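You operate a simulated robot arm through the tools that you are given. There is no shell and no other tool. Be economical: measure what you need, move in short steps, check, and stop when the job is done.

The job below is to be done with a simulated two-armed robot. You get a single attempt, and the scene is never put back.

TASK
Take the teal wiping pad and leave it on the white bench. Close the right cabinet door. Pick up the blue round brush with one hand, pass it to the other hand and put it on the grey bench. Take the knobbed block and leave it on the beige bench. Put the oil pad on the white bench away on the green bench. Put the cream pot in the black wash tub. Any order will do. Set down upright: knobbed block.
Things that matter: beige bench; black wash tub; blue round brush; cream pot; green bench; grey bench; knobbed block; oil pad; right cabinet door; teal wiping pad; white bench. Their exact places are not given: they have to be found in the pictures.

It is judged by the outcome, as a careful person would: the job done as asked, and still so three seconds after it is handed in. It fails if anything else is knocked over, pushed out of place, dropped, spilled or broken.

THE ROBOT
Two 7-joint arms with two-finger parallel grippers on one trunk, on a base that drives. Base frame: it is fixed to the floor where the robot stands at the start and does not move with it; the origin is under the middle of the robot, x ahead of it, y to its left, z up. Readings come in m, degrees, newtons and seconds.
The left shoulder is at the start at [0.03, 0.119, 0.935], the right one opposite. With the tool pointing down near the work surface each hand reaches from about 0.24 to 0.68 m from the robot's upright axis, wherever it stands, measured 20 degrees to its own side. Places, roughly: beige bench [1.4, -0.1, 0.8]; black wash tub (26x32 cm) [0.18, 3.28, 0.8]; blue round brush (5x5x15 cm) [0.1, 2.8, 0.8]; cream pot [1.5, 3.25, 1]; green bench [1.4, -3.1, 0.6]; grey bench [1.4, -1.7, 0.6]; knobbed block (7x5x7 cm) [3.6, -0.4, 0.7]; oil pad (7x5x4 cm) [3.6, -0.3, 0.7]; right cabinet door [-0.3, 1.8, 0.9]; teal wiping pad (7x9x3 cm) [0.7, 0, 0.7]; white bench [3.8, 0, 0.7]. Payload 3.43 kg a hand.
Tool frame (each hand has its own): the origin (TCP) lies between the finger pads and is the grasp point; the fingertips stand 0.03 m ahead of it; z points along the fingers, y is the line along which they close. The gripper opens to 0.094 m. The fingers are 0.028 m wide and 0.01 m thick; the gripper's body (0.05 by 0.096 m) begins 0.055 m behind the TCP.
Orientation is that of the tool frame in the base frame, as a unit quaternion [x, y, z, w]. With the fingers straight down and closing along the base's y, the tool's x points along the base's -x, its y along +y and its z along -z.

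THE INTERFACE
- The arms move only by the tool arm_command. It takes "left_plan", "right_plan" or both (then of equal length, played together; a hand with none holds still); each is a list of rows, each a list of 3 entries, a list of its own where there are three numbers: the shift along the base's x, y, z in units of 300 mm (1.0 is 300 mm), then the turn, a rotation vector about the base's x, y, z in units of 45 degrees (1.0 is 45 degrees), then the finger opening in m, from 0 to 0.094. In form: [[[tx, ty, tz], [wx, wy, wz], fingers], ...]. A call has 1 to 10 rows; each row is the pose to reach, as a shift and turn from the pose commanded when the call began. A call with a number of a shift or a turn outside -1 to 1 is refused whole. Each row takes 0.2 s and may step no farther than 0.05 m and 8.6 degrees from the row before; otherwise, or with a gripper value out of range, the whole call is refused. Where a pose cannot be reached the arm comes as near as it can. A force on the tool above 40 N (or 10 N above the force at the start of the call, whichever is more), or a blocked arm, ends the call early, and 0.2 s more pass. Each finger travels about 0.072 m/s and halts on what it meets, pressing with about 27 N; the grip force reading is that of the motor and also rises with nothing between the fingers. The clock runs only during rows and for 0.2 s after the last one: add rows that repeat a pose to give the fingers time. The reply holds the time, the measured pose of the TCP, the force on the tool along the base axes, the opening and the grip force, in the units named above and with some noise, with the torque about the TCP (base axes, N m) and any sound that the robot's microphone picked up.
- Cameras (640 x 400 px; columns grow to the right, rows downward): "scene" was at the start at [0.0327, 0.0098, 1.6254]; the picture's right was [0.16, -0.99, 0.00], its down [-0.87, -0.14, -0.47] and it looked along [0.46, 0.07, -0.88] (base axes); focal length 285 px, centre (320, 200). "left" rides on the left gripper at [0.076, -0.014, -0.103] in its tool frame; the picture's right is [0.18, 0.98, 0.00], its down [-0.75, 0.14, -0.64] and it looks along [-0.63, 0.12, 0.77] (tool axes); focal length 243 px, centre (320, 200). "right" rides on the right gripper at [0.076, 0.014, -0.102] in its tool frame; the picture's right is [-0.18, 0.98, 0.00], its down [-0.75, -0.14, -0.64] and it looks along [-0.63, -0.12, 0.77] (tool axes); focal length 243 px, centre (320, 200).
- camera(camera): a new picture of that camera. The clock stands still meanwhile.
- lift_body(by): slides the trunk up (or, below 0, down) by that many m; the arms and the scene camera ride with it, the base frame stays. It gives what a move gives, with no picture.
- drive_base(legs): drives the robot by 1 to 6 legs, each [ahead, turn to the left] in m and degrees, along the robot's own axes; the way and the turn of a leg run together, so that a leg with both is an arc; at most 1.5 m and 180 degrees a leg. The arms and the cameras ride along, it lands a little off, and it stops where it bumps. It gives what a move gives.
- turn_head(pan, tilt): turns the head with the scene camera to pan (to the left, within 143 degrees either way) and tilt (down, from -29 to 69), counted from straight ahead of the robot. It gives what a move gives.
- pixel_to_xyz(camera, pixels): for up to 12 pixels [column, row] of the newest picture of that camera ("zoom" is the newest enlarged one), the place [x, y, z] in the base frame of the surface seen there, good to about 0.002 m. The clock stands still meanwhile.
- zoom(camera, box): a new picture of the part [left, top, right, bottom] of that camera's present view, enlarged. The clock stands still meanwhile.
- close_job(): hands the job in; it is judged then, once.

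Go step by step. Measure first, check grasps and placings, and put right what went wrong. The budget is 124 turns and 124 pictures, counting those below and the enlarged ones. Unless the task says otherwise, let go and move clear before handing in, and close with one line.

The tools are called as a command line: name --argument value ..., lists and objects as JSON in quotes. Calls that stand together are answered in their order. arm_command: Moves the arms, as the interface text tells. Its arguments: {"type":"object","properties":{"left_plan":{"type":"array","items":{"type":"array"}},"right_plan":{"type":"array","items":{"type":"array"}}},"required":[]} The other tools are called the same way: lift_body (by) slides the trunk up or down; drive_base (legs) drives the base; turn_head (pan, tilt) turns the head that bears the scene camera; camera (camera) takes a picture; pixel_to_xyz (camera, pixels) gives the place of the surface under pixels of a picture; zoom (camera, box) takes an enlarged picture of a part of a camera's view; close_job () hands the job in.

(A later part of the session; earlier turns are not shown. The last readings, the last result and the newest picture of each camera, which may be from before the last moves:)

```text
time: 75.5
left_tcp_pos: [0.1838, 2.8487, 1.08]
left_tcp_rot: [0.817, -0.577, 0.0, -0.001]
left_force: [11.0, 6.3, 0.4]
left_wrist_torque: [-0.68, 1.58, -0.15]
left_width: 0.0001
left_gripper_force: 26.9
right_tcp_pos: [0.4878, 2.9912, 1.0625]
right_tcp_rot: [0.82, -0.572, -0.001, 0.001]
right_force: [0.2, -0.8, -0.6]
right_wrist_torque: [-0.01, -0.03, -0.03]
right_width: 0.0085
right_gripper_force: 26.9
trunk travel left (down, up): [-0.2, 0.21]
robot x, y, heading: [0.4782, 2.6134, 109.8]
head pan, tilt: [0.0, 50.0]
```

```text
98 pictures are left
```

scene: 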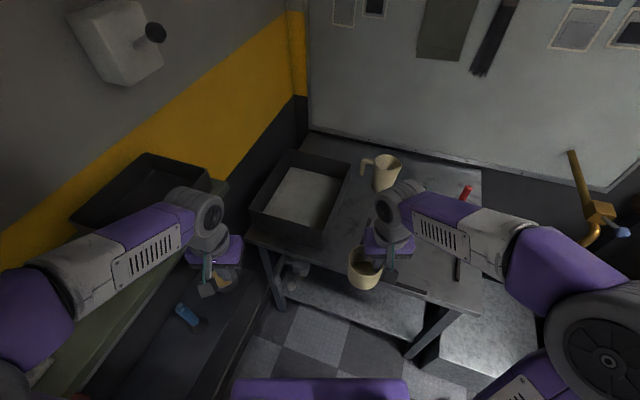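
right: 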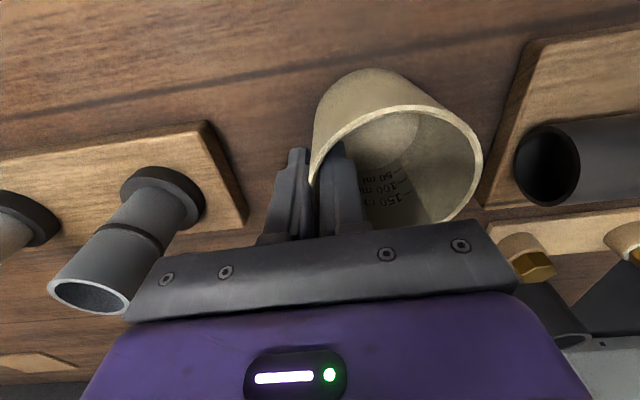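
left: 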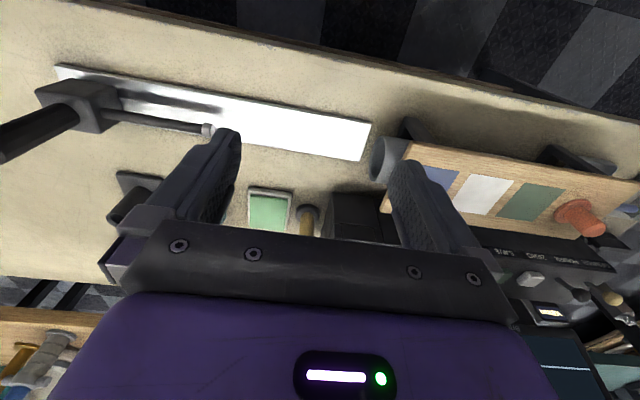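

The left gripper touched the edge of the green shelf. I'll turn back a bit and check the shelf.

drive_base --legs '[[0, -12]]'

turn_head --pan 55 --tilt 45

camera --camera "scene"

pixel_to_xyz --camera "scene" --pixels '[[100, 100], [200, 100], [300, 100], [150, 150], [200, 150], [250, 150], [100, 200], [200, 200], [250, 200], [300, 200]]'

```text
time: 76.7
left_tcp_pos: [0.2376, 2.9038, 1.0803]
left_tcp_rot: [0.752, -0.659, 0.001, 0.0]
left_force: [-0.4, 0.7, 0.1]
left_wrist_torque: [0.0, -0.02, 0.0]
left_width: 0.0
left_gripper_force: 27.1
right_tcp_pos: [0.5651, 2.9812, 1.0622]
right_tcp_rot: [0.755, -0.656, 0.0, 0.001]
right_force: [0.4, -0.1, 0.7]
right_wrist_torque: [-0.01, -0.03, -0.04]
right_width: 0.0083
right_gripper_force: 26.9
trunk travel left (down, up): [-0.2, 0.21]
robot x, y, heading: [0.4774, 2.6174, 97.5]
head pan, tilt: [0.0, 50.0]
```

```text
time: 77.9
left_tcp_pos: [0.2379, 2.9049, 1.0801]
left_tcp_rot: [0.752, -0.659, 0.001, -0.001]
left_force: [-0.4, 0.7, 0.0]
left_wrist_torque: [-0.03, 0.04, 0.0]
left_width: 0.0002
left_gripper_force: 27.2
right_tcp_pos: [0.5645, 2.9802, 1.0626]
right_tcp_rot: [0.755, -0.656, 0.0, 0.0]
right_force: [0.3, -0.6, -0.6]
right_wrist_torque: [0.0, -0.04, 0.0]
right_width: 0.0081
right_gripper_force: 27.3
trunk travel left (down, up): [-0.2, 0.21]
robot x, y, heading: [0.4761, 2.613, 97.8]
head pan, tilt: [55.0, 45.0]
```

```text
97 pictures are left
```

scene: 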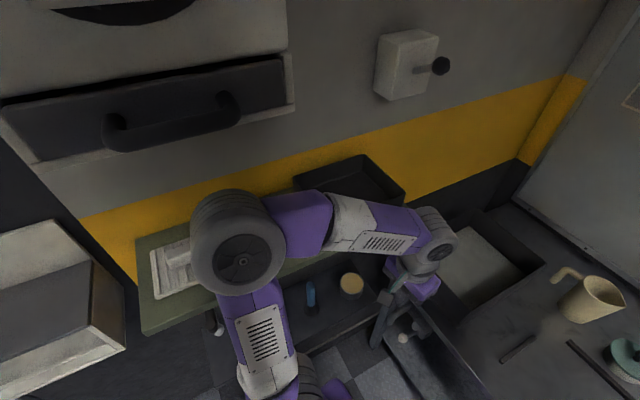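

```text
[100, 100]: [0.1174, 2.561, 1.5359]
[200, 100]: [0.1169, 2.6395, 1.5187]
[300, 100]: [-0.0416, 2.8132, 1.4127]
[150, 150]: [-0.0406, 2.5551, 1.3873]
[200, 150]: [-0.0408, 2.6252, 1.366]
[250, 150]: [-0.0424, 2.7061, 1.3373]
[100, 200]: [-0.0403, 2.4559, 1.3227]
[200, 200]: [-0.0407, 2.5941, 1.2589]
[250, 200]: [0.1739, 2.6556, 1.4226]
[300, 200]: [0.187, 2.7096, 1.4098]
```

The shelf items look unmoved. I'll shift right and closer to the sink bench at (0.62, 2.76), heading 130°, where the left arm clears the shelf and the right hand can reach the tub's near corner.

drive_base --legs '[[0, -53], [0.2, 0], [0, 60]]'

arm_command --left_plan '[[[0.12, 0, 0], [0, 0, 0], 0], [[0.2, 0, 0], [0, 0, 0], 0]]'

drive_base --legs '[[0, 25]]'

turn_head --pan 0 --tilt 50

camera --camera "scene"

```text
time: 84.7
left_tcp_pos: [0.3578, 3.0232, 1.0802]
left_tcp_rot: [0.788, -0.616, 0.001, -0.001]
left_force: [1.1, -0.1, 0.1]
left_wrist_torque: [0.0, 0.02, -0.01]
left_width: 0.0004
left_gripper_force: 26.8
right_tcp_pos: [0.6746, 3.1347, 1.0615]
right_tcp_rot: [0.791, -0.611, -0.001, 0.001]
right_force: [0.7, -0.6, -0.8]
right_wrist_torque: [0.01, 0.02, -0.02]
right_width: 0.0083
right_gripper_force: 27.2
trunk travel left (down, up): [-0.2, 0.21]
robot x, y, heading: [0.6287, 2.7574, 104.4]
head pan, tilt: [55.0, 45.0]
```

```text
time: 85.3
left_tcp_pos: [0.4179, 3.0207, 1.0797]
left_tcp_rot: [0.788, -0.615, -0.001, -0.002]
left_force: [-0.2, 0.1, 0.0]
left_wrist_torque: [-0.01, -0.03, -0.01]
left_width: 0.0001
left_gripper_force: 26.9
right_tcp_pos: [0.6745, 3.1342, 1.0621]
right_tcp_rot: [0.792, -0.611, 0.001, 0.0]
right_force: [0.7, 0.5, 0.0]
right_wrist_torque: [0.0, -0.03, 0.0]
right_width: 0.0078
right_gripper_force: 27.3
trunk travel left (down, up): [-0.2, 0.21]
robot x, y, heading: [0.6333, 2.7607, 104.1]
head pan, tilt: [55.0, 45.0]
```

```text
time: 86.9
left_tcp_pos: [0.3274, 2.9046, 1.0805]
left_tcp_rot: [0.903, -0.43, 0.0, -0.001]
left_force: [0.1, 0.1, -0.5]
left_wrist_torque: [0.0, 0.0, -0.01]
left_width: 0.0001
left_gripper_force: 26.5
right_tcp_pos: [0.5125, 3.1181, 1.0618]
right_tcp_rot: [0.905, -0.425, 0.0, -0.001]
right_force: [-0.1, 0.0, -1.3]
right_wrist_torque: [-0.01, -0.01, 0.0]
right_width: 0.0079
right_gripper_force: 26.6
trunk travel left (down, up): [-0.2, 0.21]
robot x, y, heading: [0.6293, 2.7616, 129.2]
head pan, tilt: [55.0, 45.0]
```

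```text
time: 88.2
left_tcp_pos: [0.3272, 2.9069, 1.0804]
left_tcp_rot: [0.903, -0.43, 0.0, -0.001]
left_force: [-0.4, -0.3, -0.5]
left_wrist_torque: [-0.01, 0.01, -0.01]
left_width: 0.0
left_gripper_force: 26.8
right_tcp_pos: [0.5105, 3.1197, 1.0622]
right_tcp_rot: [0.905, -0.425, 0.0, 0.0]
right_force: [0.3, -0.4, -0.8]
right_wrist_torque: [-0.04, -0.03, -0.01]
right_width: 0.0078
right_gripper_force: 26.8
trunk travel left (down, up): [-0.2, 0.21]
robot x, y, heading: [0.6275, 2.7599, 129.1]
head pan, tilt: [0.0, 50.0]
```

```text
96 pictures are left
```

scene: 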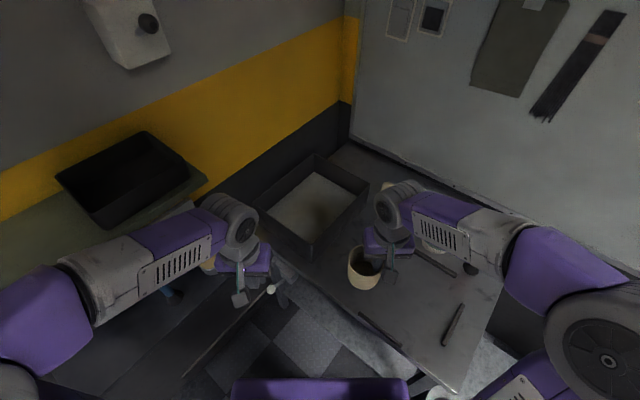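

The pot is at (365,268) and the tub interior around (315,205). I'll measure the tub's corners and floor.

pixel_to_xyz --camera "scene" --pixels '[[312, 238], [262, 195], [318, 157], [366, 184], [315, 205], [318, 225], [335, 200], [365, 260], [350, 258], [382, 270]]'

zoom --camera "scene" --box '[230, 130, 450, 268]'

```text
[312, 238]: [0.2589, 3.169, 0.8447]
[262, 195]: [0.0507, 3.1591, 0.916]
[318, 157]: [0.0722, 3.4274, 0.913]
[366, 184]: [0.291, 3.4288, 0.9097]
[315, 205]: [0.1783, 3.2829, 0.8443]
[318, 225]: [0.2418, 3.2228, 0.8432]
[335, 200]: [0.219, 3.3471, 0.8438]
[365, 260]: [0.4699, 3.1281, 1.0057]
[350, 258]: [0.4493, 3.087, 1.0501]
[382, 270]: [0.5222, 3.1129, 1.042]
```

```text
2.90 times, centred on (340, 199) of scene
```

zoom: 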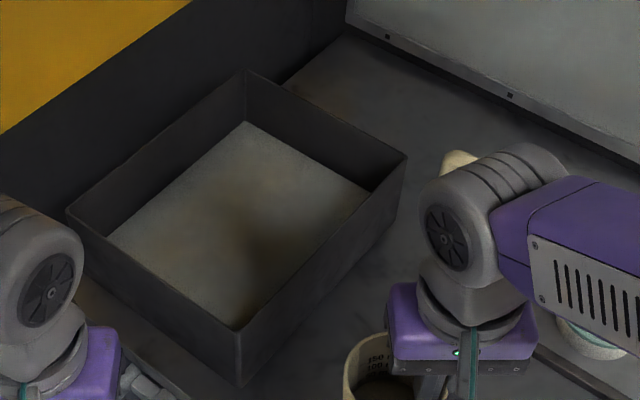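

The tub floor is at z≈0.844 and the rim at 0.915. I'll carry the pot over the tub centre and then lower it.

arm_command --right_plan '[[[-0.14, 0.07, 0], [0, 0, 0], 0], [[-0.28, 0.14, 0], [0, 0, 0], 0], [[-0.42, 0.21, 0], [0, 0, 0], 0], [[-0.56, 0.28, 0], [0, 0, 0], 0], [[-0.7, 0.36, 0], [0, 0, 0], 0], [[-0.84, 0.43, 0], [0, 0, 0], 0], [[-0.96, 0.5, 0], [0, 0, 0], 0], [[-0.96, 0.5, -0.15], [0, 0, 0], 0], [[-0.96, 0.5, -0.3], [0, 0, 0], 0]]'

camera --camera "scene"

```text
time: 90.2
left_tcp_pos: [0.328, 2.905, 1.0809]
left_tcp_rot: [0.903, -0.431, 0.0, -0.001]
left_force: [0.4, -0.4, 0.1]
left_wrist_torque: [0.01, 0.04, -0.02]
left_width: 0.0001
left_gripper_force: 27.2
right_tcp_pos: [0.2489, 3.2523, 0.9923]
right_tcp_rot: [0.905, -0.426, -0.001, 0.0]
right_force: [0.7, -0.1, 0.2]
right_wrist_torque: [0.02, -0.02, -0.02]
right_width: 0.0077
right_gripper_force: 26.9
right hand out of reach, approached as far as the arm can: row 7, 8, 9
trunk travel left (down, up): [-0.2, 0.21]
robot x, y, heading: [0.6307, 2.7573, 129.4]
head pan, tilt: [0.0, 50.0]
```

```text
94 pictures are left
```

scene: 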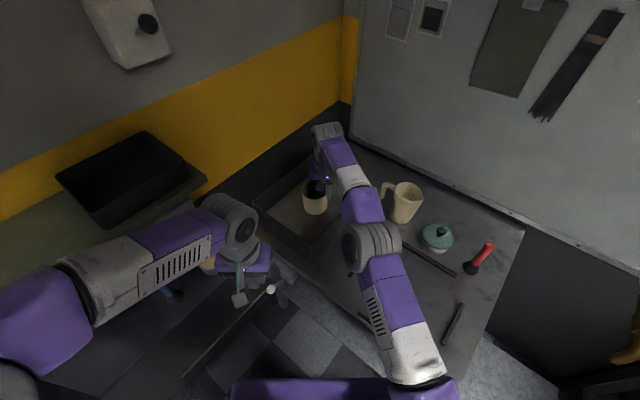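

The pot is over the tub with its centre at about (0.22, 3.23). I'll lower it until contact.

arm_command --right_plan '[[[0.02, -0.02, -0.1], [0, 0, 0], 0], [[0.03, -0.03, -0.18], [0, 0, 0], 0], [[0.03, -0.03, -0.24], [0, 0, 0], 0], [[0.03, -0.03, -0.27], [0, 0, 0], 0]]'

zoom --camera "scene" --box '[230, 110, 450, 248]'

```text
time: 91.2
left_tcp_pos: [0.3259, 2.9074, 1.0791]
left_tcp_rot: [0.903, -0.43, 0.0, -0.001]
left_force: [-0.1, 0.1, -0.2]
left_wrist_torque: [0.0, 0.03, -0.03]
left_width: 0.0
left_gripper_force: 26.9
right_tcp_pos: [0.2565, 3.2471, 0.9097]
right_tcp_rot: [0.904, -0.427, 0.0, 0.0]
right_force: [0.7, -0.4, -0.7]
right_wrist_torque: [0.05, -0.04, 0.01]
right_width: 0.008
right_gripper_force: 26.9
trunk travel left (down, up): [-0.2, 0.21]
robot x, y, heading: [0.6273, 2.7565, 128.9]
head pan, tilt: [0.0, 50.0]
```

```text
2.90 times, centred on (340, 179) of scene
```

zoom: 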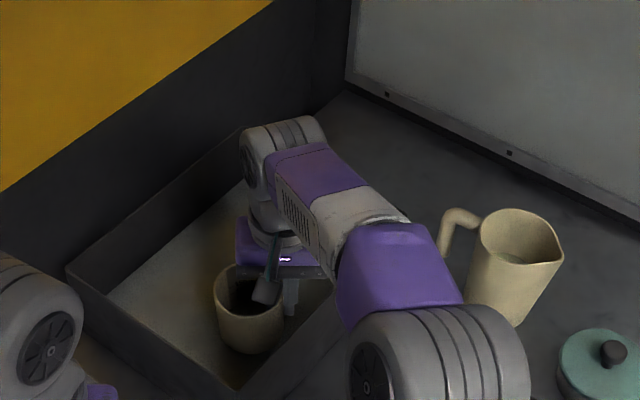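

There's no contact yet at z 0.910. I'll lower a little more in small steps.

arm_command --right_plan '[[[0, 0, -0.015], [0, 0, 0], 0], [[0, 0, -0.03], [0, 0, 0], 0], [[0, 0, -0.045], [0, 0, 0], 0], [[0, 0, -0.06], [0, 0, 0], 0]]'

pixel_to_xyz --camera "zoom" --pixels '[[250, 330], [245, 352], [235, 380], [300, 320]]'

```text
time: 92.2
left_tcp_pos: [0.3264, 2.9055, 1.0804]
left_tcp_rot: [0.903, -0.431, 0.001, -0.001]
left_force: [0.4, -0.2, -0.9]
left_wrist_torque: [-0.01, -0.04, 0.04]
left_width: 0.0
left_gripper_force: 26.5
right_tcp_pos: [0.256, 3.2479, 0.8925]
right_tcp_rot: [0.905, -0.425, 0.0, 0.0]
right_force: [0.9, 1.2, -0.6]
right_wrist_torque: [-0.01, -0.02, 0.03]
right_width: 0.0078
right_gripper_force: 27.2
trunk travel left (down, up): [-0.2, 0.21]
robot x, y, heading: [0.6279, 2.764, 129.2]
head pan, tilt: [0.0, 50.0]
```

```text
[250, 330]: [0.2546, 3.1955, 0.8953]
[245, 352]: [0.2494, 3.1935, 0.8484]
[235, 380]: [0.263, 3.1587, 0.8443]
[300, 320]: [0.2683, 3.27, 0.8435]
```

There's still no force, so the 0.844 level is probably water. I'll keep lowering.

arm_command --right_plan '[[[0, 0, -0.02], [0, 0, 0], 0], [[0, 0, -0.04], [0, 0, 0], 0], [[0, 0, -0.06], [0, 0, 0], 0], [[0, 0, -0.075], [0, 0, 0], 0]]'

zoom --camera "scene" --box '[230, 130, 390, 230]'

```text
time: 93.2
left_tcp_pos: [0.3274, 2.9065, 1.0812]
left_tcp_rot: [0.902, -0.431, 0.0, 0.0]
left_force: [0.0, 1.1, 0.5]
left_wrist_torque: [0.0, 0.01, 0.01]
left_width: 0.0001
left_gripper_force: 27.1
right_tcp_pos: [0.2558, 3.2479, 0.8701]
right_tcp_rot: [0.905, -0.426, 0.0, 0.0]
right_force: [0.7, -0.5, 1.5]
right_wrist_torque: [-0.08, 0.05, 0.01]
right_width: 0.0078
right_gripper_force: 26.9
trunk travel left (down, up): [-0.2, 0.21]
robot x, y, heading: [0.6292, 2.7623, 129.5]
head pan, tilt: [0.0, 50.0]
```

```text
4.00 times, centred on (310, 180) of scene
```

zoom: 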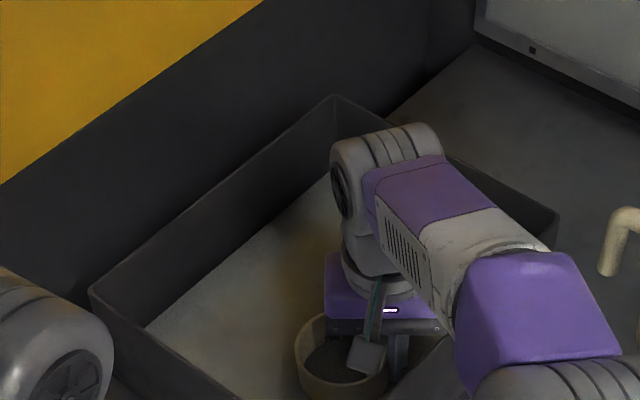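

The pot bottom should be about on the tub floor (z force 1.5 N). I'll lower slightly more, release, and rise.

arm_command --right_plan '[[[0, 0, -0.015], [0, 0, 0], 0], [[0, 0, -0.015], [0, 0, 0], 0.03], [[0, 0, -0.015], [0, 0, 0], 0.04], [[0, 0, 0.0], [0, 0, 0], 0.04], [[0, 0, 0.1], [0, 0, 0], 0.04], [[0, 0, 0.25], [0, 0, 0], 0.04], [[0, 0, 0.4], [0, 0, 0], 0.04], [[0, 0, 0.55], [0, 0, 0], 0.04]]'

zoom --camera "scene" --box '[230, 130, 390, 230]'

camera --camera "right"

```text
time: 95.0
left_tcp_pos: [0.3262, 2.907, 1.0791]
left_tcp_rot: [0.903, -0.431, 0.0, -0.002]
left_force: [-0.5, -0.2, 0.3]
left_wrist_torque: [0.0, 0.03, 0.0]
left_width: 0.0001
left_gripper_force: 27.0
right_tcp_pos: [0.2547, 3.2467, 1.0352]
right_tcp_rot: [0.905, -0.426, 0.001, 0.0]
right_force: [-0.1, -0.8, -0.7]
right_wrist_torque: [0.01, 0.0, 0.0]
right_width: 0.0401
right_gripper_force: 0.0
trunk travel left (down, up): [-0.2, 0.21]
robot x, y, heading: [0.6288, 2.7612, 129.6]
head pan, tilt: [0.0, 50.0]
```

```text
4.00 times, centred on (310, 180) of scene
```

zoom: 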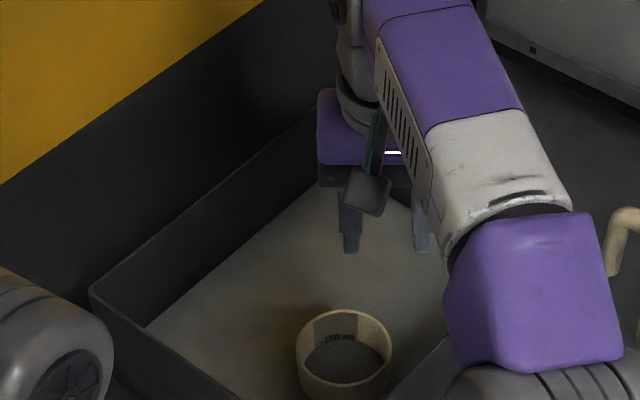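

```text
90 pictures are left
```

right: 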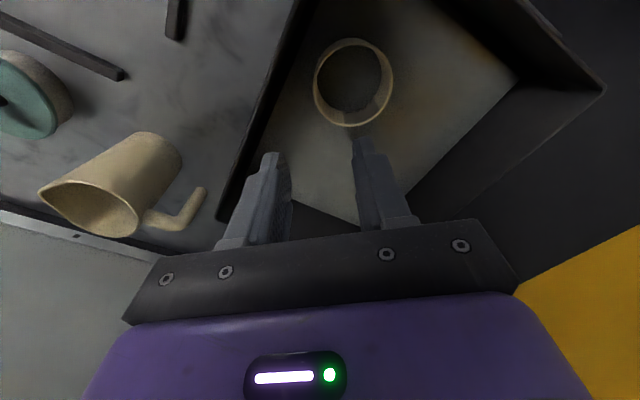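

The pot stands in the tub. Now the brush: I'll retract the right hand, back off, and face the wall shelf (heading 180°).

arm_command --right_plan '[[[0.13, -0.06, 0.1], [0, 0, 0], 0.06], [[0.26, -0.12, 0.15], [0, 0, 0], 0.09], [[0.4, -0.18, 0.15], [0, 0, 0], 0.094], [[0.54, -0.24, 0.15], [0, 0, 0], 0.094], [[0.68, -0.3, 0.15], [0, 0, 0], 0.094], [[0.82, -0.36, 0.15], [0, 0, 0], 0.094]]'

drive_base --legs '[[-0.18, 0], [0, 51]]'

turn_head --pan 0 --tilt 45

camera --camera "scene"

```text
refused: row 1 steps farther than a row can; nothing moved
```

```text
time: 98.1
left_tcp_pos: [0.4306, 2.5724, 1.0835]
left_tcp_rot: [0.988, -0.155, -0.006, 0.0]
left_force: [-0.4, -0.8, -0.1]
left_wrist_torque: [0.0, -0.01, -0.01]
left_width: 0.0002
left_gripper_force: 26.7
right_tcp_pos: [0.1879, 2.8394, 1.0445]
right_tcp_rot: [0.986, -0.165, 0.0, -0.004]
right_force: [0.0, 0.3, -1.1]
right_wrist_torque: [-0.01, 0.01, -0.03]
right_width: 0.0402
right_gripper_force: 0.1
trunk travel left (down, up): [-0.2, 0.21]
robot x, y, heading: [0.751, 2.6115, 162.1]
head pan, tilt: [0.0, 50.0]
stopped in leg 2: the robot was blocked; the commanded pose is now the measured one
```

```text
time: 98.7
left_tcp_pos: [0.4313, 2.5742, 1.084]
left_tcp_rot: [0.988, -0.154, -0.006, 0.001]
left_force: [-0.5, -0.4, 0.5]
left_wrist_torque: [-0.02, 0.02, -0.03]
left_width: 0.0
left_gripper_force: 27.0
right_tcp_pos: [0.1871, 2.838, 1.0419]
right_tcp_rot: [0.987, -0.163, 0.0, -0.004]
right_force: [0.1, 1.1, 0.7]
right_wrist_torque: [0.01, 0.03, 0.0]
right_width: 0.0401
right_gripper_force: 0.0
trunk travel left (down, up): [-0.2, 0.21]
robot x, y, heading: [0.749, 2.6163, 162.5]
head pan, tilt: [0.0, 45.0]
```

```text
89 pictures are left
```

scene: 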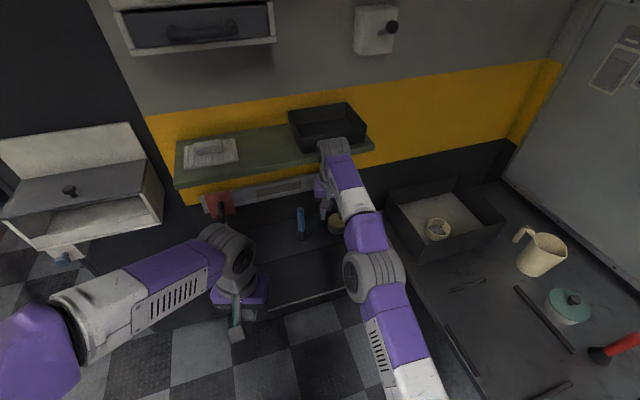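

My arm retraction was refused, and during the turn the right wrist bumped the shelf edge. The brush (301,222), tin, pot and box are all still in place. I'll back off now.

drive_base --legs '[[-0.2, 0]]'

zoom --camera "scene" --box '[150, 80, 400, 236]'

```text
time: 100.3
left_tcp_pos: [0.6064, 2.5136, 1.0796]
left_tcp_rot: [0.988, -0.157, -0.001, -0.001]
left_force: [-0.3, 0.8, -0.5]
left_wrist_torque: [0.01, 0.0, -0.03]
left_width: 0.0
left_gripper_force: 27.1
right_tcp_pos: [0.3646, 2.7783, 1.0375]
right_tcp_rot: [0.986, -0.165, 0.004, -0.006]
right_force: [0.7, 0.5, 0.9]
right_wrist_torque: [0.01, 0.01, -0.02]
right_width: 0.04
right_gripper_force: 0.0
trunk travel left (down, up): [-0.2, 0.21]
robot x, y, heading: [0.9369, 2.5531, 162.2]
head pan, tilt: [0.0, 45.0]
```

```text
2.56 times, centred on (275, 158) of scene
```

zoom: 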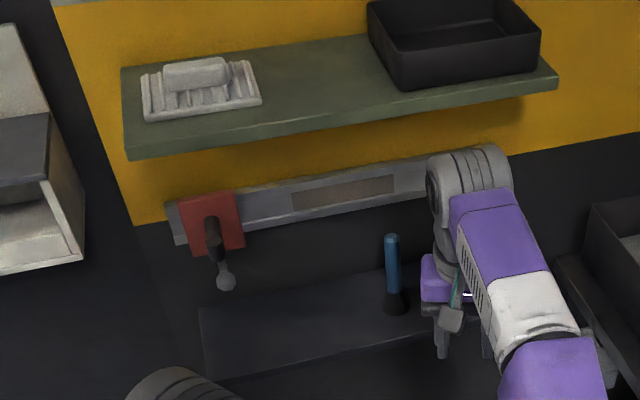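

The shelf contents look unchanged. I'll turn to face the wall squarely.

drive_base --legs '[[0, 17.8]]'

zoom --camera "scene" --box '[220, 100, 480, 262]'

```text
time: 101.7
left_tcp_pos: [0.6361, 2.4115, 1.08]
left_tcp_rot: [1.0, 0.002, -0.001, -0.001]
left_force: [-0.4, 0.0, -0.5]
left_wrist_torque: [0.02, 0.01, -0.01]
left_width: 0.0
left_gripper_force: 26.7
right_tcp_pos: [0.3232, 2.5876, 1.038]
right_tcp_rot: [1.0, -0.006, 0.003, -0.007]
right_force: [0.6, -0.8, -0.7]
right_wrist_torque: [0.04, -0.05, 0.01]
right_width: 0.04
right_gripper_force: 0.1
trunk travel left (down, up): [-0.2, 0.21]
robot x, y, heading: [0.935, 2.5566, -179.7]
head pan, tilt: [0.0, 45.0]
```

```text
2.46 times, centred on (350, 181) of scene
```

zoom: 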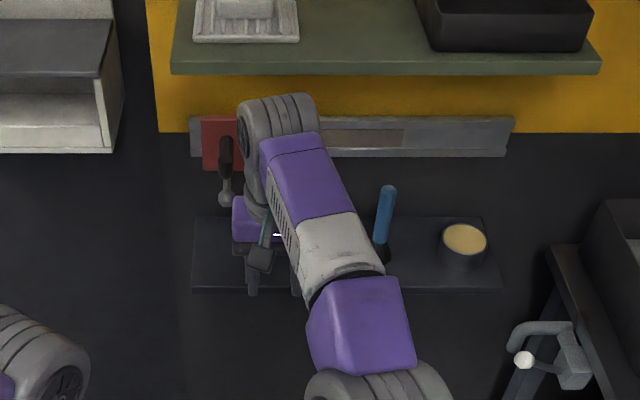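

The brush is at (385,220) in the zoom. I'll measure it along its length.

pixel_to_xyz --camera "zoom" --pixels '[[388, 190], [386, 205], [384, 220], [382, 235], [381, 250], [380, 260], [377, 220], [390, 220], [463, 240], [445, 250], [440, 275], [420, 65]]'

arm_command --right_plan '[[[0.12, 0.05, 0], [0, 0.18, 0], 0.04], [[0.2, 0.1, -0.05], [0, 0.36, 0], 0.04], [[0.28, 0.15, -0.1], [0, 0.54, 0], 0.05], [[0.36, 0.2, -0.15], [0, 0.7, 0], 0.06], [[0.4, 0.25, -0.2], [0, 0.85, 0], 0.06], [[0.4, 0.3, -0.25], [0, 1, 0], 0.06]]'

```text
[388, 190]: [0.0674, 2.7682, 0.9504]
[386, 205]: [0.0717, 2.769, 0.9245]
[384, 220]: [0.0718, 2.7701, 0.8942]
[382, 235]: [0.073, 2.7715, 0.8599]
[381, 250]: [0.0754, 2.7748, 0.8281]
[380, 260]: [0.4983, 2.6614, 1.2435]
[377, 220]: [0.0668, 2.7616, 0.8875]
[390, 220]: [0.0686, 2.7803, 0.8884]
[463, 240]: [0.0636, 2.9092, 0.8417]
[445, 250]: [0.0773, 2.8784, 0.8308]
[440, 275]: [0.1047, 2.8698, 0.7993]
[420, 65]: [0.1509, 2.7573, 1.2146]
```

```text
time: 103.1
left_tcp_pos: [0.635, 2.4119, 1.0795]
left_tcp_rot: [1.0, 0.002, 0.0, -0.001]
left_force: [0.1, 0.6, -0.4]
left_wrist_torque: [0.01, -0.01, 0.0]
left_width: 0.0
left_gripper_force: 27.4
right_tcp_pos: [0.4431, 2.6783, 0.9619]
right_tcp_rot: [0.925, -0.009, -0.38, -0.004]
right_force: [-0.7, 0.5, -0.3]
right_wrist_torque: [0.0, -0.02, 0.01]
right_width: 0.0598
right_gripper_force: 0.1
trunk travel left (down, up): [-0.2, 0.21]
robot x, y, heading: [0.9379, 2.5567, -179.9]
head pan, tilt: [0.0, 45.0]
```

The brush axis is at about (0.061, 2.770), with the handle from z 0.83 to 0.95. I'll finish turning the right hand horizontal and line up.

arm_command --right_plan '[[[0, 0.06, -0.05], [0, 0.18, 0], 0.06], [[0, 0.12, -0.1], [0, 0.36, 0], 0.06], [[0, 0.18, -0.15], [0, 0.54, 0], 0.06], [[0, 0.24, -0.2], [0, 0.7, 0], 0.06], [[0, 0.28, -0.25], [0, 0.85, 0], 0.06], [[0, 0.31, -0.29], [0, 1, 0], 0.06]]'

camera --camera "right"

```text
time: 104.5
left_tcp_pos: [0.6358, 2.4127, 1.0815]
left_tcp_rot: [1.0, 0.001, -0.001, -0.001]
left_force: [0.2, 0.6, 1.2]
left_wrist_torque: [0.0, 0.02, 0.01]
left_width: 0.0
left_gripper_force: 26.9
right_tcp_pos: [0.4436, 2.7688, 0.8746]
right_tcp_rot: [0.709, -0.009, -0.705, 0.0]
right_force: [-0.2, -0.1, -0.2]
right_wrist_torque: [0.01, 0.0, 0.01]
right_width: 0.06
right_gripper_force: 0.0
trunk travel left (down, up): [-0.2, 0.21]
robot x, y, heading: [0.9366, 2.553, -179.6]
head pan, tilt: [0.0, 45.0]
```

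```text
86 pictures are left
```

right: 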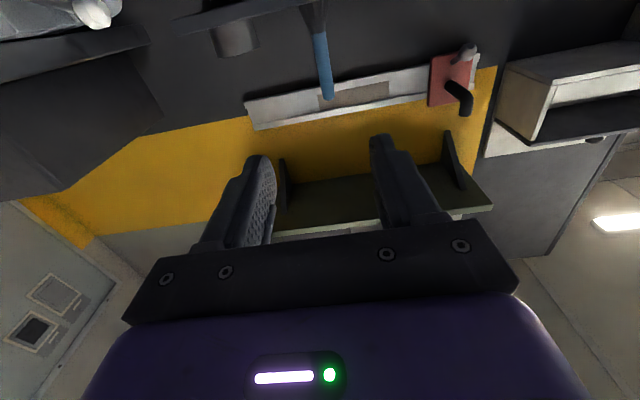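

Aligned. I'll drive 0.15 m closer with the hand still clear of the shelf (x≈0.29).

drive_base --legs '[[0.15, 0]]'

camera --camera "right"

pixel_to_xyz --camera "right" --pixels '[[320, 30], [325, 60], [330, 90]]'

```text
time: 105.9
left_tcp_pos: [0.4814, 2.4116, 1.0786]
left_tcp_rot: [1.0, 0.002, 0.0, -0.001]
left_force: [0.0, 0.2, -1.0]
left_wrist_torque: [0.02, -0.06, 0.03]
left_width: 0.0
left_gripper_force: 26.9
right_tcp_pos: [0.2895, 2.768, 0.8743]
right_tcp_rot: [0.709, -0.008, -0.705, -0.001]
right_force: [-0.5, 0.2, 0.4]
right_wrist_torque: [0.0, -0.02, 0.01]
right_width: 0.06
right_gripper_force: 0.0
trunk travel left (down, up): [-0.2, 0.21]
robot x, y, heading: [0.785, 2.5564, -179.6]
head pan, tilt: [0.0, 45.0]
```

```text
85 pictures are left
```

right: 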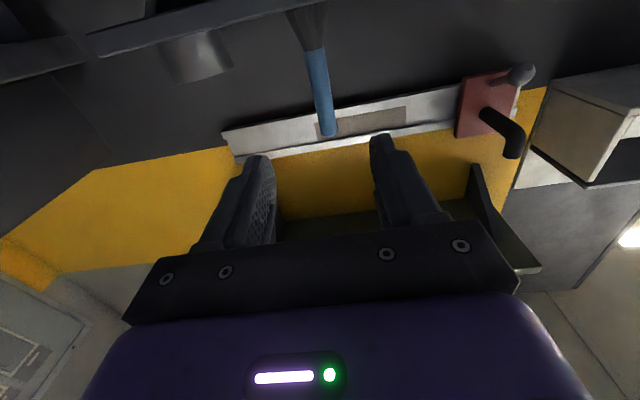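

```text
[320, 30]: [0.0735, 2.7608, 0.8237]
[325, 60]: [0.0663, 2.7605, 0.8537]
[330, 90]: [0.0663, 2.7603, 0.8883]
```

The brush is centred between the fingers (y≈2.765). I'll advance slowly and close.

arm_command --right_plan '[[[-0.14, -0.005, 0.03], [0, 0, 0], 0.06], [[-0.28, -0.01, 0.03], [0, 0, 0], 0.06], [[-0.42, -0.01, 0.03], [0, 0, 0], 0.06], [[-0.55, -0.01, 0.03], [0, 0, 0], 0.06], [[-0.65, -0.01, 0.03], [0, 0, 0], 0.06], [[-0.73, -0.01, 0.03], [0, 0, 0], 0.06], [[-0.73, -0.01, 0.03], [0, 0, 0], 0.03], [[-0.73, -0.01, 0.03], [0, 0, 0], 0.0], [[-0.73, -0.01, 0.03], [0, 0, 0], 0.0]]'

camera --camera "right"

```text
time: 107.9
left_tcp_pos: [0.4837, 2.4115, 1.0796]
left_tcp_rot: [1.0, 0.002, -0.001, 0.0]
left_force: [-0.5, 0.0, 0.7]
left_wrist_torque: [-0.02, -0.01, -0.02]
left_width: 0.0
left_gripper_force: 27.6
right_tcp_pos: [0.0752, 2.7662, 0.8858]
right_tcp_rot: [0.709, -0.009, -0.705, -0.001]
right_force: [0.1, 0.2, 0.4]
right_wrist_torque: [0.09, 0.02, 0.04]
right_width: 0.0231
right_gripper_force: 26.9
trunk travel left (down, up): [-0.2, 0.21]
robot x, y, heading: [0.786, 2.5531, -179.8]
head pan, tilt: [0.0, 45.0]
```

```text
84 pictures are left
```

right: 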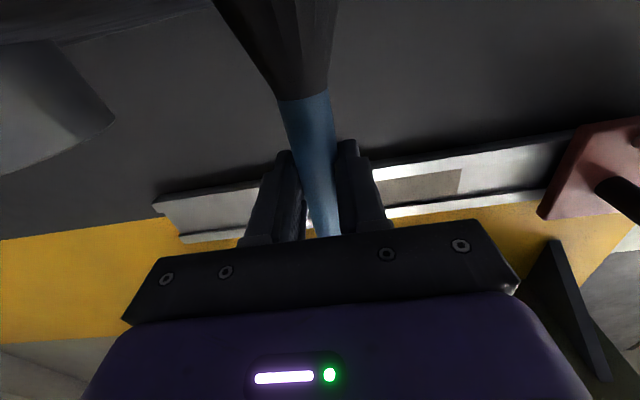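

Gripped at 23 mm. I'll lift it and draw back out.

arm_command --right_plan '[[[0, 0, 0.1], [0, 0, 0], 0], [[0, 0, 0.2], [0, 0, 0], 0], [[0.14, 0, 0.24], [0, 0, 0], 0], [[0.28, 0, 0.24], [0, 0, 0], 0], [[0.42, 0, 0.24], [0, 0, 0], 0], [[0.56, 0, 0.24], [0, 0, 0], 0], [[0.7, 0, 0.24], [0, 0, 0], 0]]'

drive_base --legs '[[-0.3, 0]]'

camera --camera "scene"

camera --camera "right"

```text
time: 109.5
left_tcp_pos: [0.4834, 2.4111, 1.0806]
left_tcp_rot: [1.0, 0.002, -0.001, -0.001]
left_force: [-0.6, 0.0, 0.1]
left_wrist_torque: [-0.01, 0.0, -0.02]
left_width: 0.0001
left_gripper_force: 27.1
right_tcp_pos: [0.2821, 2.7647, 0.9592]
right_tcp_rot: [0.709, -0.009, -0.705, 0.0]
right_force: [0.0, -0.3, -0.4]
right_wrist_torque: [0.01, 0.0, -0.03]
right_width: 0.0232
right_gripper_force: 26.8
trunk travel left (down, up): [-0.2, 0.21]
robot x, y, heading: [0.7864, 2.5568, -179.6]
head pan, tilt: [0.0, 45.0]
```

```text
time: 111.5
left_tcp_pos: [0.7768, 2.411, 1.0798]
left_tcp_rot: [1.0, 0.008, 0.0, -0.001]
left_force: [0.5, 0.5, -0.5]
left_wrist_torque: [0.01, 0.01, 0.03]
left_width: 0.0
left_gripper_force: 26.8
right_tcp_pos: [0.5713, 2.7611, 0.9586]
right_tcp_rot: [0.709, -0.004, -0.705, 0.005]
right_force: [0.2, -0.9, -0.9]
right_wrist_torque: [0.0, -0.05, 0.0]
right_width: 0.0231
right_gripper_force: 27.0
trunk travel left (down, up): [-0.2, 0.21]
robot x, y, heading: [1.079, 2.5614, -179.1]
head pan, tilt: [0.0, 45.0]
```

```text
83 pictures are left
```

scene: 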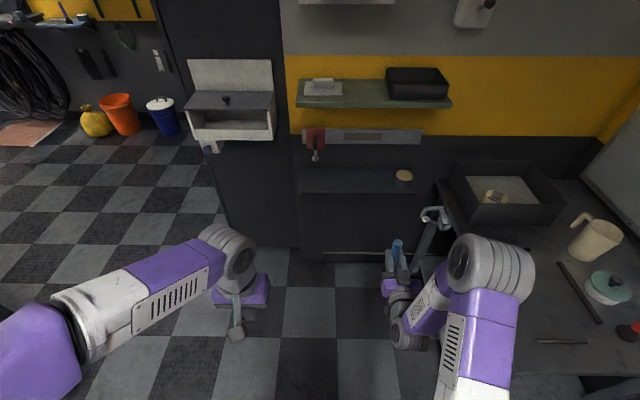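

```text
82 pictures are left
```

right: 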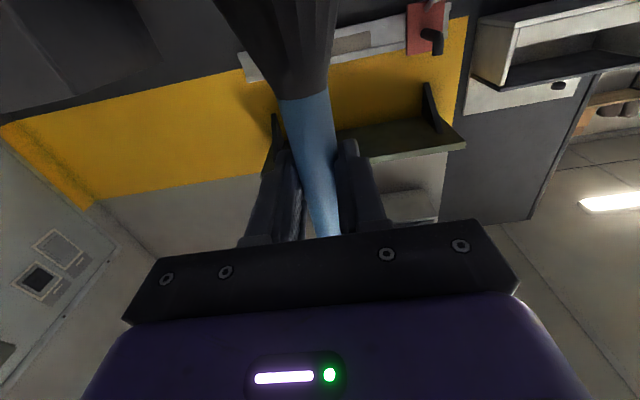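

The brush is held upright; its top should be near z≈1.02 at (0.559, 2.761). I'll bring it toward the middle and move the open left hand above it, and check the pot.

arm_command --left_plan '[[[-0.08, 0.09, 0.05], [0, 0, 0], 0.03], [[-0.16, 0.18, 0.1], [0, 0, 0], 0.06], [[-0.24, 0.27, 0.14], [0, 0, 0], 0.07], [[-0.33, 0.36, 0.14], [0, 0, 0], 0.07], [[-0.42, 0.45, 0.14], [0, 0, 0], 0.07], [[-0.5, 0.54, 0.14], [0, 0, 0], 0.07], [[-0.58, 0.63, 0.14], [0, 0, 0], 0.07], [[-0.66, 0.72, 0.14], [0, 0, 0], 0.07], [[-0.725, 0.8, 0.14], [0, 0, 0], 0.07]]' --right_plan '[[[0, -0.1, 0], [0, 0, 0], 0], [[0, -0.2, 0], [0, 0, 0], 0], [[0, -0.34, 0], [0, 0, 0], 0], [[0, -0.34, 0], [0, 0, 0], 0], [[0, -0.34, 0], [0, 0, 0], 0], [[0, -0.34, 0], [0, 0, 0], 0], [[0, -0.34, 0], [0, 0, 0], 0], [[0, -0.34, 0], [0, 0, 0], 0], [[0, -0.34, 0], [0, 0, 0], 0]]'

camera --camera "scene"

camera --camera "left"

zoom --camera "scene" --box '[430, 140, 590, 240]'

```text
time: 113.5
left_tcp_pos: [0.5561, 2.6495, 1.1215]
left_tcp_rot: [1.0, 0.008, 0.0, 0.0]
left_force: [0.3, -0.6, -0.4]
left_wrist_torque: [-0.04, 0.0, 0.01]
left_width: 0.0701
left_gripper_force: 0.0
right_tcp_pos: [0.5693, 2.6622, 0.9597]
right_tcp_rot: [0.71, -0.005, -0.704, 0.005]
right_force: [0.4, 0.9, 0.1]
right_wrist_torque: [-0.03, -0.06, 0.02]
right_width: 0.0236
right_gripper_force: 27.5
trunk travel left (down, up): [-0.2, 0.21]
robot x, y, heading: [1.0769, 2.5564, -178.9]
head pan, tilt: [0.0, 45.0]
```

```text
81 pictures are left
```

scene: 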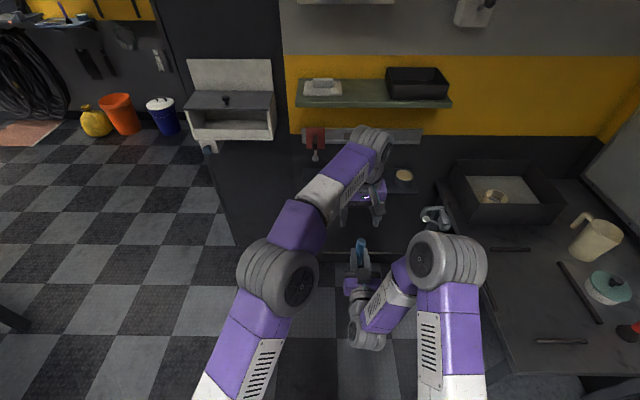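

```text
80 pictures are left
```

left: 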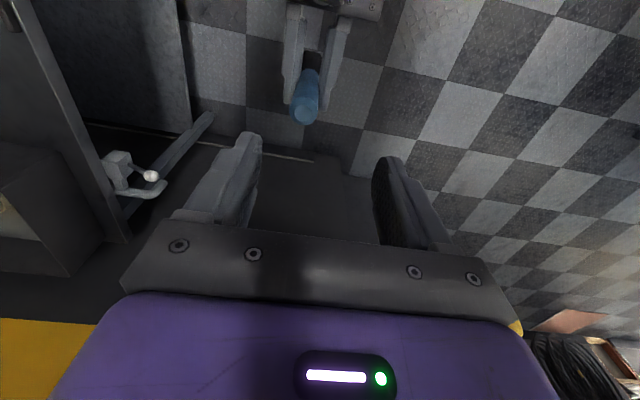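

```text
4.00 times, centred on (510, 190) of scene
```

zoom: 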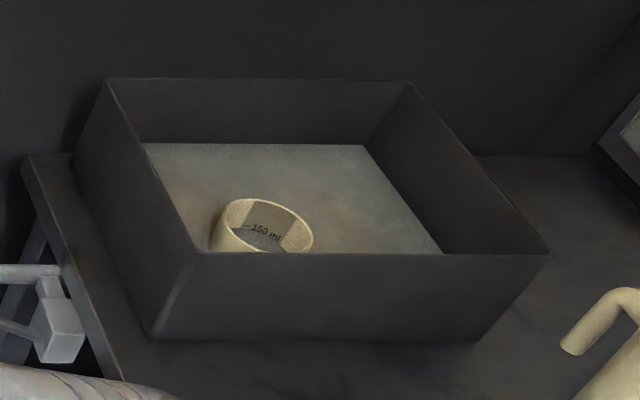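

The pot is fine. I'll find the brush top in the left view at (306,108).

pixel_to_xyz --camera "left" --pixels '[[304, 118], [306, 90], [303, 108], [318, 90], [294, 95]]'

```text
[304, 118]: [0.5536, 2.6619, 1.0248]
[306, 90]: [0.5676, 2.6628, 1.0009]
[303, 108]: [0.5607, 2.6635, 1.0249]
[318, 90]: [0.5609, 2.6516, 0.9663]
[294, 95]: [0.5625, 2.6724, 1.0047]
```

I'll shift left hand +12 mm in y, descend to z≈1.012, and close.

arm_command --left_plan '[[[0, 0.042, -0.1], [0, 0, 0], 0.07], [[0, 0.042, -0.24], [0, 0, 0], 0.07], [[0, 0.042, -0.365], [0, 0, 0], 0.07], [[0, 0.042, -0.365], [0, 0, 0], 0.04], [[0, 0.042, -0.365], [0, 0, 0], 0.01], [[0, 0.042, -0.365], [0, 0, 0], 0.0], [[0, 0.042, -0.365], [0, 0, 0], 0.0]]'

camera --camera "left"

```text
time: 115.2
left_tcp_pos: [0.5586, 2.6614, 1.0155]
left_tcp_rot: [1.0, 0.008, -0.001, -0.001]
left_force: [-2.2, 3.2, -0.9]
left_wrist_torque: [-0.27, 0.23, -0.02]
left_width: 0.0238
left_gripper_force: 26.9
right_tcp_pos: [0.5704, 2.6617, 0.96]
right_tcp_rot: [0.71, -0.004, -0.705, 0.005]
right_force: [2.3, -2.9, 1.4]
right_wrist_torque: [0.37, -0.08, 0.08]
right_width: 0.0232
right_gripper_force: 27.2
trunk travel left (down, up): [-0.2, 0.21]
robot x, y, heading: [1.0786, 2.5582, -179.0]
head pan, tilt: [0.0, 45.0]
```

```text
78 pictures are left
```

left: 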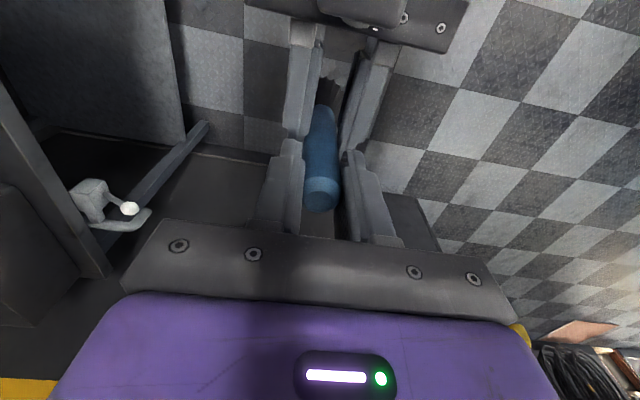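

Both hands hold the brush (left 23.8 mm, right 23.2 mm). I'll release with the right hand and back it off along +x.

arm_command --right_plan '[[[0, 0, 0], [0, 0, 0], 0.03], [[0, 0, 0], [0, 0, 0], 0.06], [[0, 0, 0], [0, 0, 0], 0.07], [[0.1, 0, 0], [0, 0, 0], 0.07], [[0.2, 0, 0], [0, 0, 0], 0.07], [[0.3, 0, 0], [0, 0, 0], 0.07], [[0.33, 0.14, 0], [0, 0, 0], 0.07], [[0.33, 0.28, 0], [0, 0, 0], 0.07], [[0.33, 0.42, 0], [0, 0, 0], 0.07]]'

camera --camera "left"

```text
time: 117.2
left_tcp_pos: [0.5582, 2.6608, 1.0163]
left_tcp_rot: [1.0, 0.008, 0.0, -0.001]
left_force: [-0.5, 0.2, 0.4]
left_wrist_torque: [-0.02, 0.01, 0.04]
left_width: 0.0235
left_gripper_force: 27.2
right_tcp_pos: [0.6482, 2.7951, 0.9405]
right_tcp_rot: [0.709, -0.003, -0.705, 0.005]
right_force: [-0.2, 0.5, -0.2]
right_wrist_torque: [-0.01, -0.04, 0.02]
right_width: 0.0701
right_gripper_force: 0.0
right hand out of reach, approached as far as the arm can: row 6, 7, 8, 9
trunk travel left (down, up): [-0.2, 0.21]
robot x, y, heading: [1.0798, 2.5602, -178.8]
head pan, tilt: [0.0, 45.0]
```

```text
77 pictures are left
```

left: 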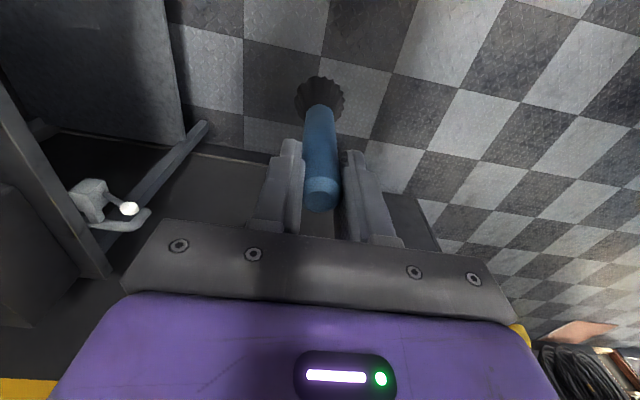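

The left hand now holds the brush alone. I'll turn the right hand down again and tuck the left.

arm_command --left_plan '[[[0.0, -0.1, 0.1], [0, 0, 0], 0], [[0.08, -0.2, 0.18], [0, 0, 0], 0], [[0.16, -0.32, 0.2], [0, 0, 0], 0], [[0.24, -0.44, 0.2], [0, 0, 0], 0], [[0.32, -0.56, 0.2], [0, 0, 0], 0], [[0.4, -0.68, 0.2], [0, 0, 0], 0]]' --right_plan '[[[-0.05, 0, 0.05], [0, -0.18, 0], 0.07], [[-0.05, 0, 0.1], [0, -0.36, 0], 0.07], [[-0.05, 0, 0.15], [0, -0.54, 0], 0.07], [[-0.05, 0, 0.2], [0, -0.7, 0], 0.07], [[-0.05, 0, 0.25], [0, -0.85, 0], 0.07], [[-0.05, 0, 0.3], [0, -1, 0], 0.07]]'

arm_command --right_plan '[[[0, -0.04, 0], [0, -0.18, 0], 0.07], [[0, -0.08, 0], [0, -0.36, 0], 0.07], [[0.05, -0.1, 0], [0, -0.54, 0], 0.07], [[0.1, -0.1, 0], [0, -0.7, 0], 0.07], [[0.15, -0.1, 0.05], [0, -0.85, 0], 0.07], [[0.2, -0.1, 0.1], [0, -1, 0], 0.07]]'

```text
time: 118.5
left_tcp_pos: [0.6813, 2.4598, 1.074]
left_tcp_rot: [1.0, 0.008, -0.001, -0.001]
left_force: [-0.4, 0.3, -1.3]
left_wrist_torque: [-0.03, 0.01, -0.02]
left_width: 0.0233
left_gripper_force: 27.7
right_tcp_pos: [0.6337, 2.7917, 1.0318]
right_tcp_rot: [0.924, -0.005, -0.381, 0.003]
right_force: [1.0, -0.1, -0.1]
right_wrist_torque: [-0.03, 0.0, 0.06]
right_width: 0.0702
right_gripper_force: 0.1
right hand out of reach, approached as far as the arm can: row 1, 2, 3
trunk travel left (down, up): [-0.2, 0.21]
robot x, y, heading: [1.0809, 2.5598, -179.0]
head pan, tilt: [0.0, 45.0]
```

```text
time: 120.0
left_tcp_pos: [0.6787, 2.4578, 1.073]
left_tcp_rot: [1.0, 0.008, 0.0, -0.001]
left_force: [0.0, 0.3, -1.0]
left_wrist_torque: [-0.01, 0.0, 0.05]
left_width: 0.0233
left_gripper_force: 27.4
right_tcp_pos: [0.6899, 2.7618, 1.061]
right_tcp_rot: [1.0, -0.006, 0.004, 0.0]
right_force: [0.8, 0.3, 0.1]
right_wrist_torque: [0.01, -0.03, 0.0]
right_width: 0.0701
right_gripper_force: 0.1
trunk travel left (down, up): [-0.2, 0.21]
robot x, y, heading: [1.078, 2.5624, -179.0]
head pan, tilt: [0.0, 45.0]
```

Next is the teal pad back at the first bench. I'll drive around to it, keeping clear of the cabinet box and the bench corner.

drive_base --legs '[[0, 55.5], [1.15, 0], [0, -14.7], [0.67, 0], [0, 48], [1.1, 0]]'

drive_base --legs '[[0, 90]]'

turn_head --pan 0 --tilt 50

camera --camera "scene"

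```text
time: 140.0
left_tcp_pos: [0.2104, -0.3991, 1.0731]
left_tcp_rot: [0.686, 0.728, 0.0, -0.001]
left_force: [0.2, -0.1, -0.5]
left_wrist_torque: [0.02, 0.0, 0.03]
left_width: 0.0233
left_gripper_force: 26.8
right_tcp_pos: [-0.0931, -0.4031, 1.0619]
right_tcp_rot: [0.696, 0.718, 0.002, -0.003]
right_force: [1.2, -0.5, -0.2]
right_wrist_torque: [0.04, -0.01, 0.03]
right_width: 0.0697
right_gripper_force: 0.1
trunk travel left (down, up): [-0.2, 0.21]
robot x, y, heading: [0.0959, -0.0071, -86.6]
head pan, tilt: [0.0, 45.0]
```

```text
time: 144.1
left_tcp_pos: [0.4937, 0.0862, 1.074]
left_tcp_rot: [0.001, 1.0, -0.001, 0.0]
left_force: [0.7, 0.3, -1.4]
left_wrist_torque: [-0.01, -0.01, 0.0]
left_width: 0.0236
left_gripper_force: 27.3
right_tcp_pos: [0.4787, -0.2177, 1.0613]
right_tcp_rot: [0.016, 1.0, 0.0, -0.004]
right_force: [0.2, -0.5, 0.6]
right_wrist_torque: [-0.01, 0.01, 0.01]
right_width: 0.07
right_gripper_force: 0.2
trunk travel left (down, up): [-0.2, 0.21]
robot x, y, heading: [0.0938, -0.0042, -0.2]
head pan, tilt: [0.0, 45.0]
```

```text
time: 144.8
left_tcp_pos: [0.4935, 0.0858, 1.0734]
left_tcp_rot: [0.001, 1.0, -0.001, 0.0]
left_force: [-0.5, 0.1, -0.8]
left_wrist_torque: [0.01, -0.04, -0.02]
left_width: 0.0236
left_gripper_force: 27.0
right_tcp_pos: [0.4792, -0.2169, 1.0619]
right_tcp_rot: [0.015, 1.0, -0.001, -0.003]
right_force: [-0.4, 0.2, -0.2]
right_wrist_torque: [-0.03, 0.02, 0.05]
right_width: 0.07
right_gripper_force: 0.0
trunk travel left (down, up): [-0.2, 0.21]
robot x, y, heading: [0.0947, -0.0074, -0.6]
head pan, tilt: [0.0, 50.0]
```

```text
76 pictures are left
```

scene: 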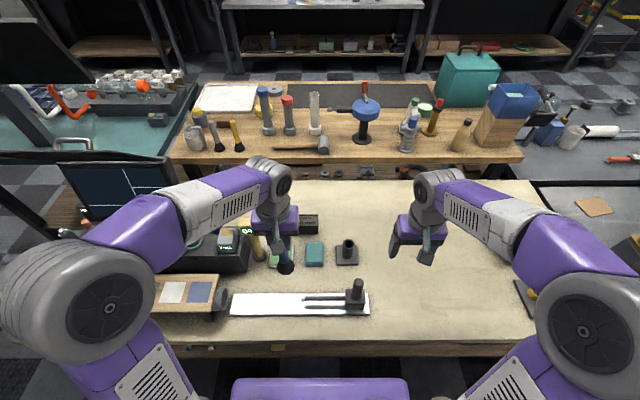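

The teal pad is at (315,253) in the image. I'll move the left hand with the brush aside, and bring the open right hand over the pad.

arm_command --left_plan '[[[-0.02, 0.1, 0], [0, 0, 0], 0], [[-0.04, 0.2, 0], [0, 0, 0], 0], [[-0.06, 0.3, 0], [0, 0, 0], 0], [[-0.08, 0.4, 0], [0, 0, 0], 0], [[-0.1, 0.45, 0], [0, 0, 0], 0], [[-0.1, 0.45, 0], [0, 0, 0], 0], [[-0.1, 0.45, 0], [0, 0, 0], 0], [[-0.1, 0.45, 0], [0, 0, 0], 0], [[-0.1, 0.45, 0], [0, 0, 0], 0]]' --right_plan '[[[0.06, 0.08, -0.07], [0, 0, -0.04], 0.08], [[0.12, 0.16, -0.14], [0, 0, -0.04], 0.094], [[0.18, 0.24, -0.21], [0, 0, -0.04], 0.094], [[0.25, 0.33, -0.28], [0, 0, -0.04], 0.094], [[0.32, 0.42, -0.35], [0, 0, -0.04], 0.094], [[0.39, 0.51, -0.42], [0, 0, -0.04], 0.094], [[0.46, 0.6, -0.49], [0, 0, -0.04], 0.094], [[0.53, 0.69, -0.56], [0, 0, -0.04], 0.094], [[0.593, 0.767, -0.62], [0, 0, -0.04], 0.094]]'

camera --camera "right"

```text
time: 146.8
left_tcp_pos: [0.4639, 0.2204, 1.074]
left_tcp_rot: [0.002, 1.0, -0.001, 0.0]
left_force: [-0.1, -0.9, -0.9]
left_wrist_torque: [-0.02, 0.0, 0.02]
left_width: 0.0236
left_gripper_force: 26.9
right_tcp_pos: [0.6576, 0.0138, 0.8737]
right_tcp_rot: [0.03, 1.0, 0.001, -0.004]
right_force: [0.4, 0.2, 0.4]
right_wrist_torque: [0.0, -0.01, -0.03]
right_width: 0.0942
right_gripper_force: 0.0
trunk travel left (down, up): [-0.2, 0.21]
robot x, y, heading: [0.0918, -0.0041, -0.2]
head pan, tilt: [0.0, 50.0]
```

```text
75 pictures are left
```

right: 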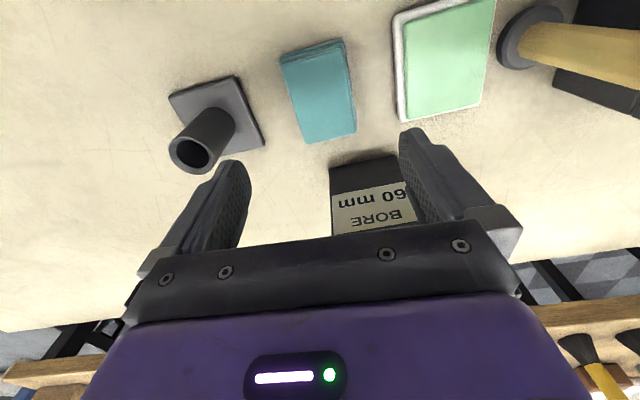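

I'll measure the pad corners from the wrist view for alignment.

pixel_to_xyz --camera "right" --pixels '[[284, 62], [341, 46], [353, 128], [306, 138], [320, 90]]'

```text
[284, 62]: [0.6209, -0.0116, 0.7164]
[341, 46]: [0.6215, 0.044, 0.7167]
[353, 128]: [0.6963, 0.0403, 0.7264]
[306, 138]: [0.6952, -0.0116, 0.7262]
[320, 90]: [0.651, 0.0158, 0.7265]
```

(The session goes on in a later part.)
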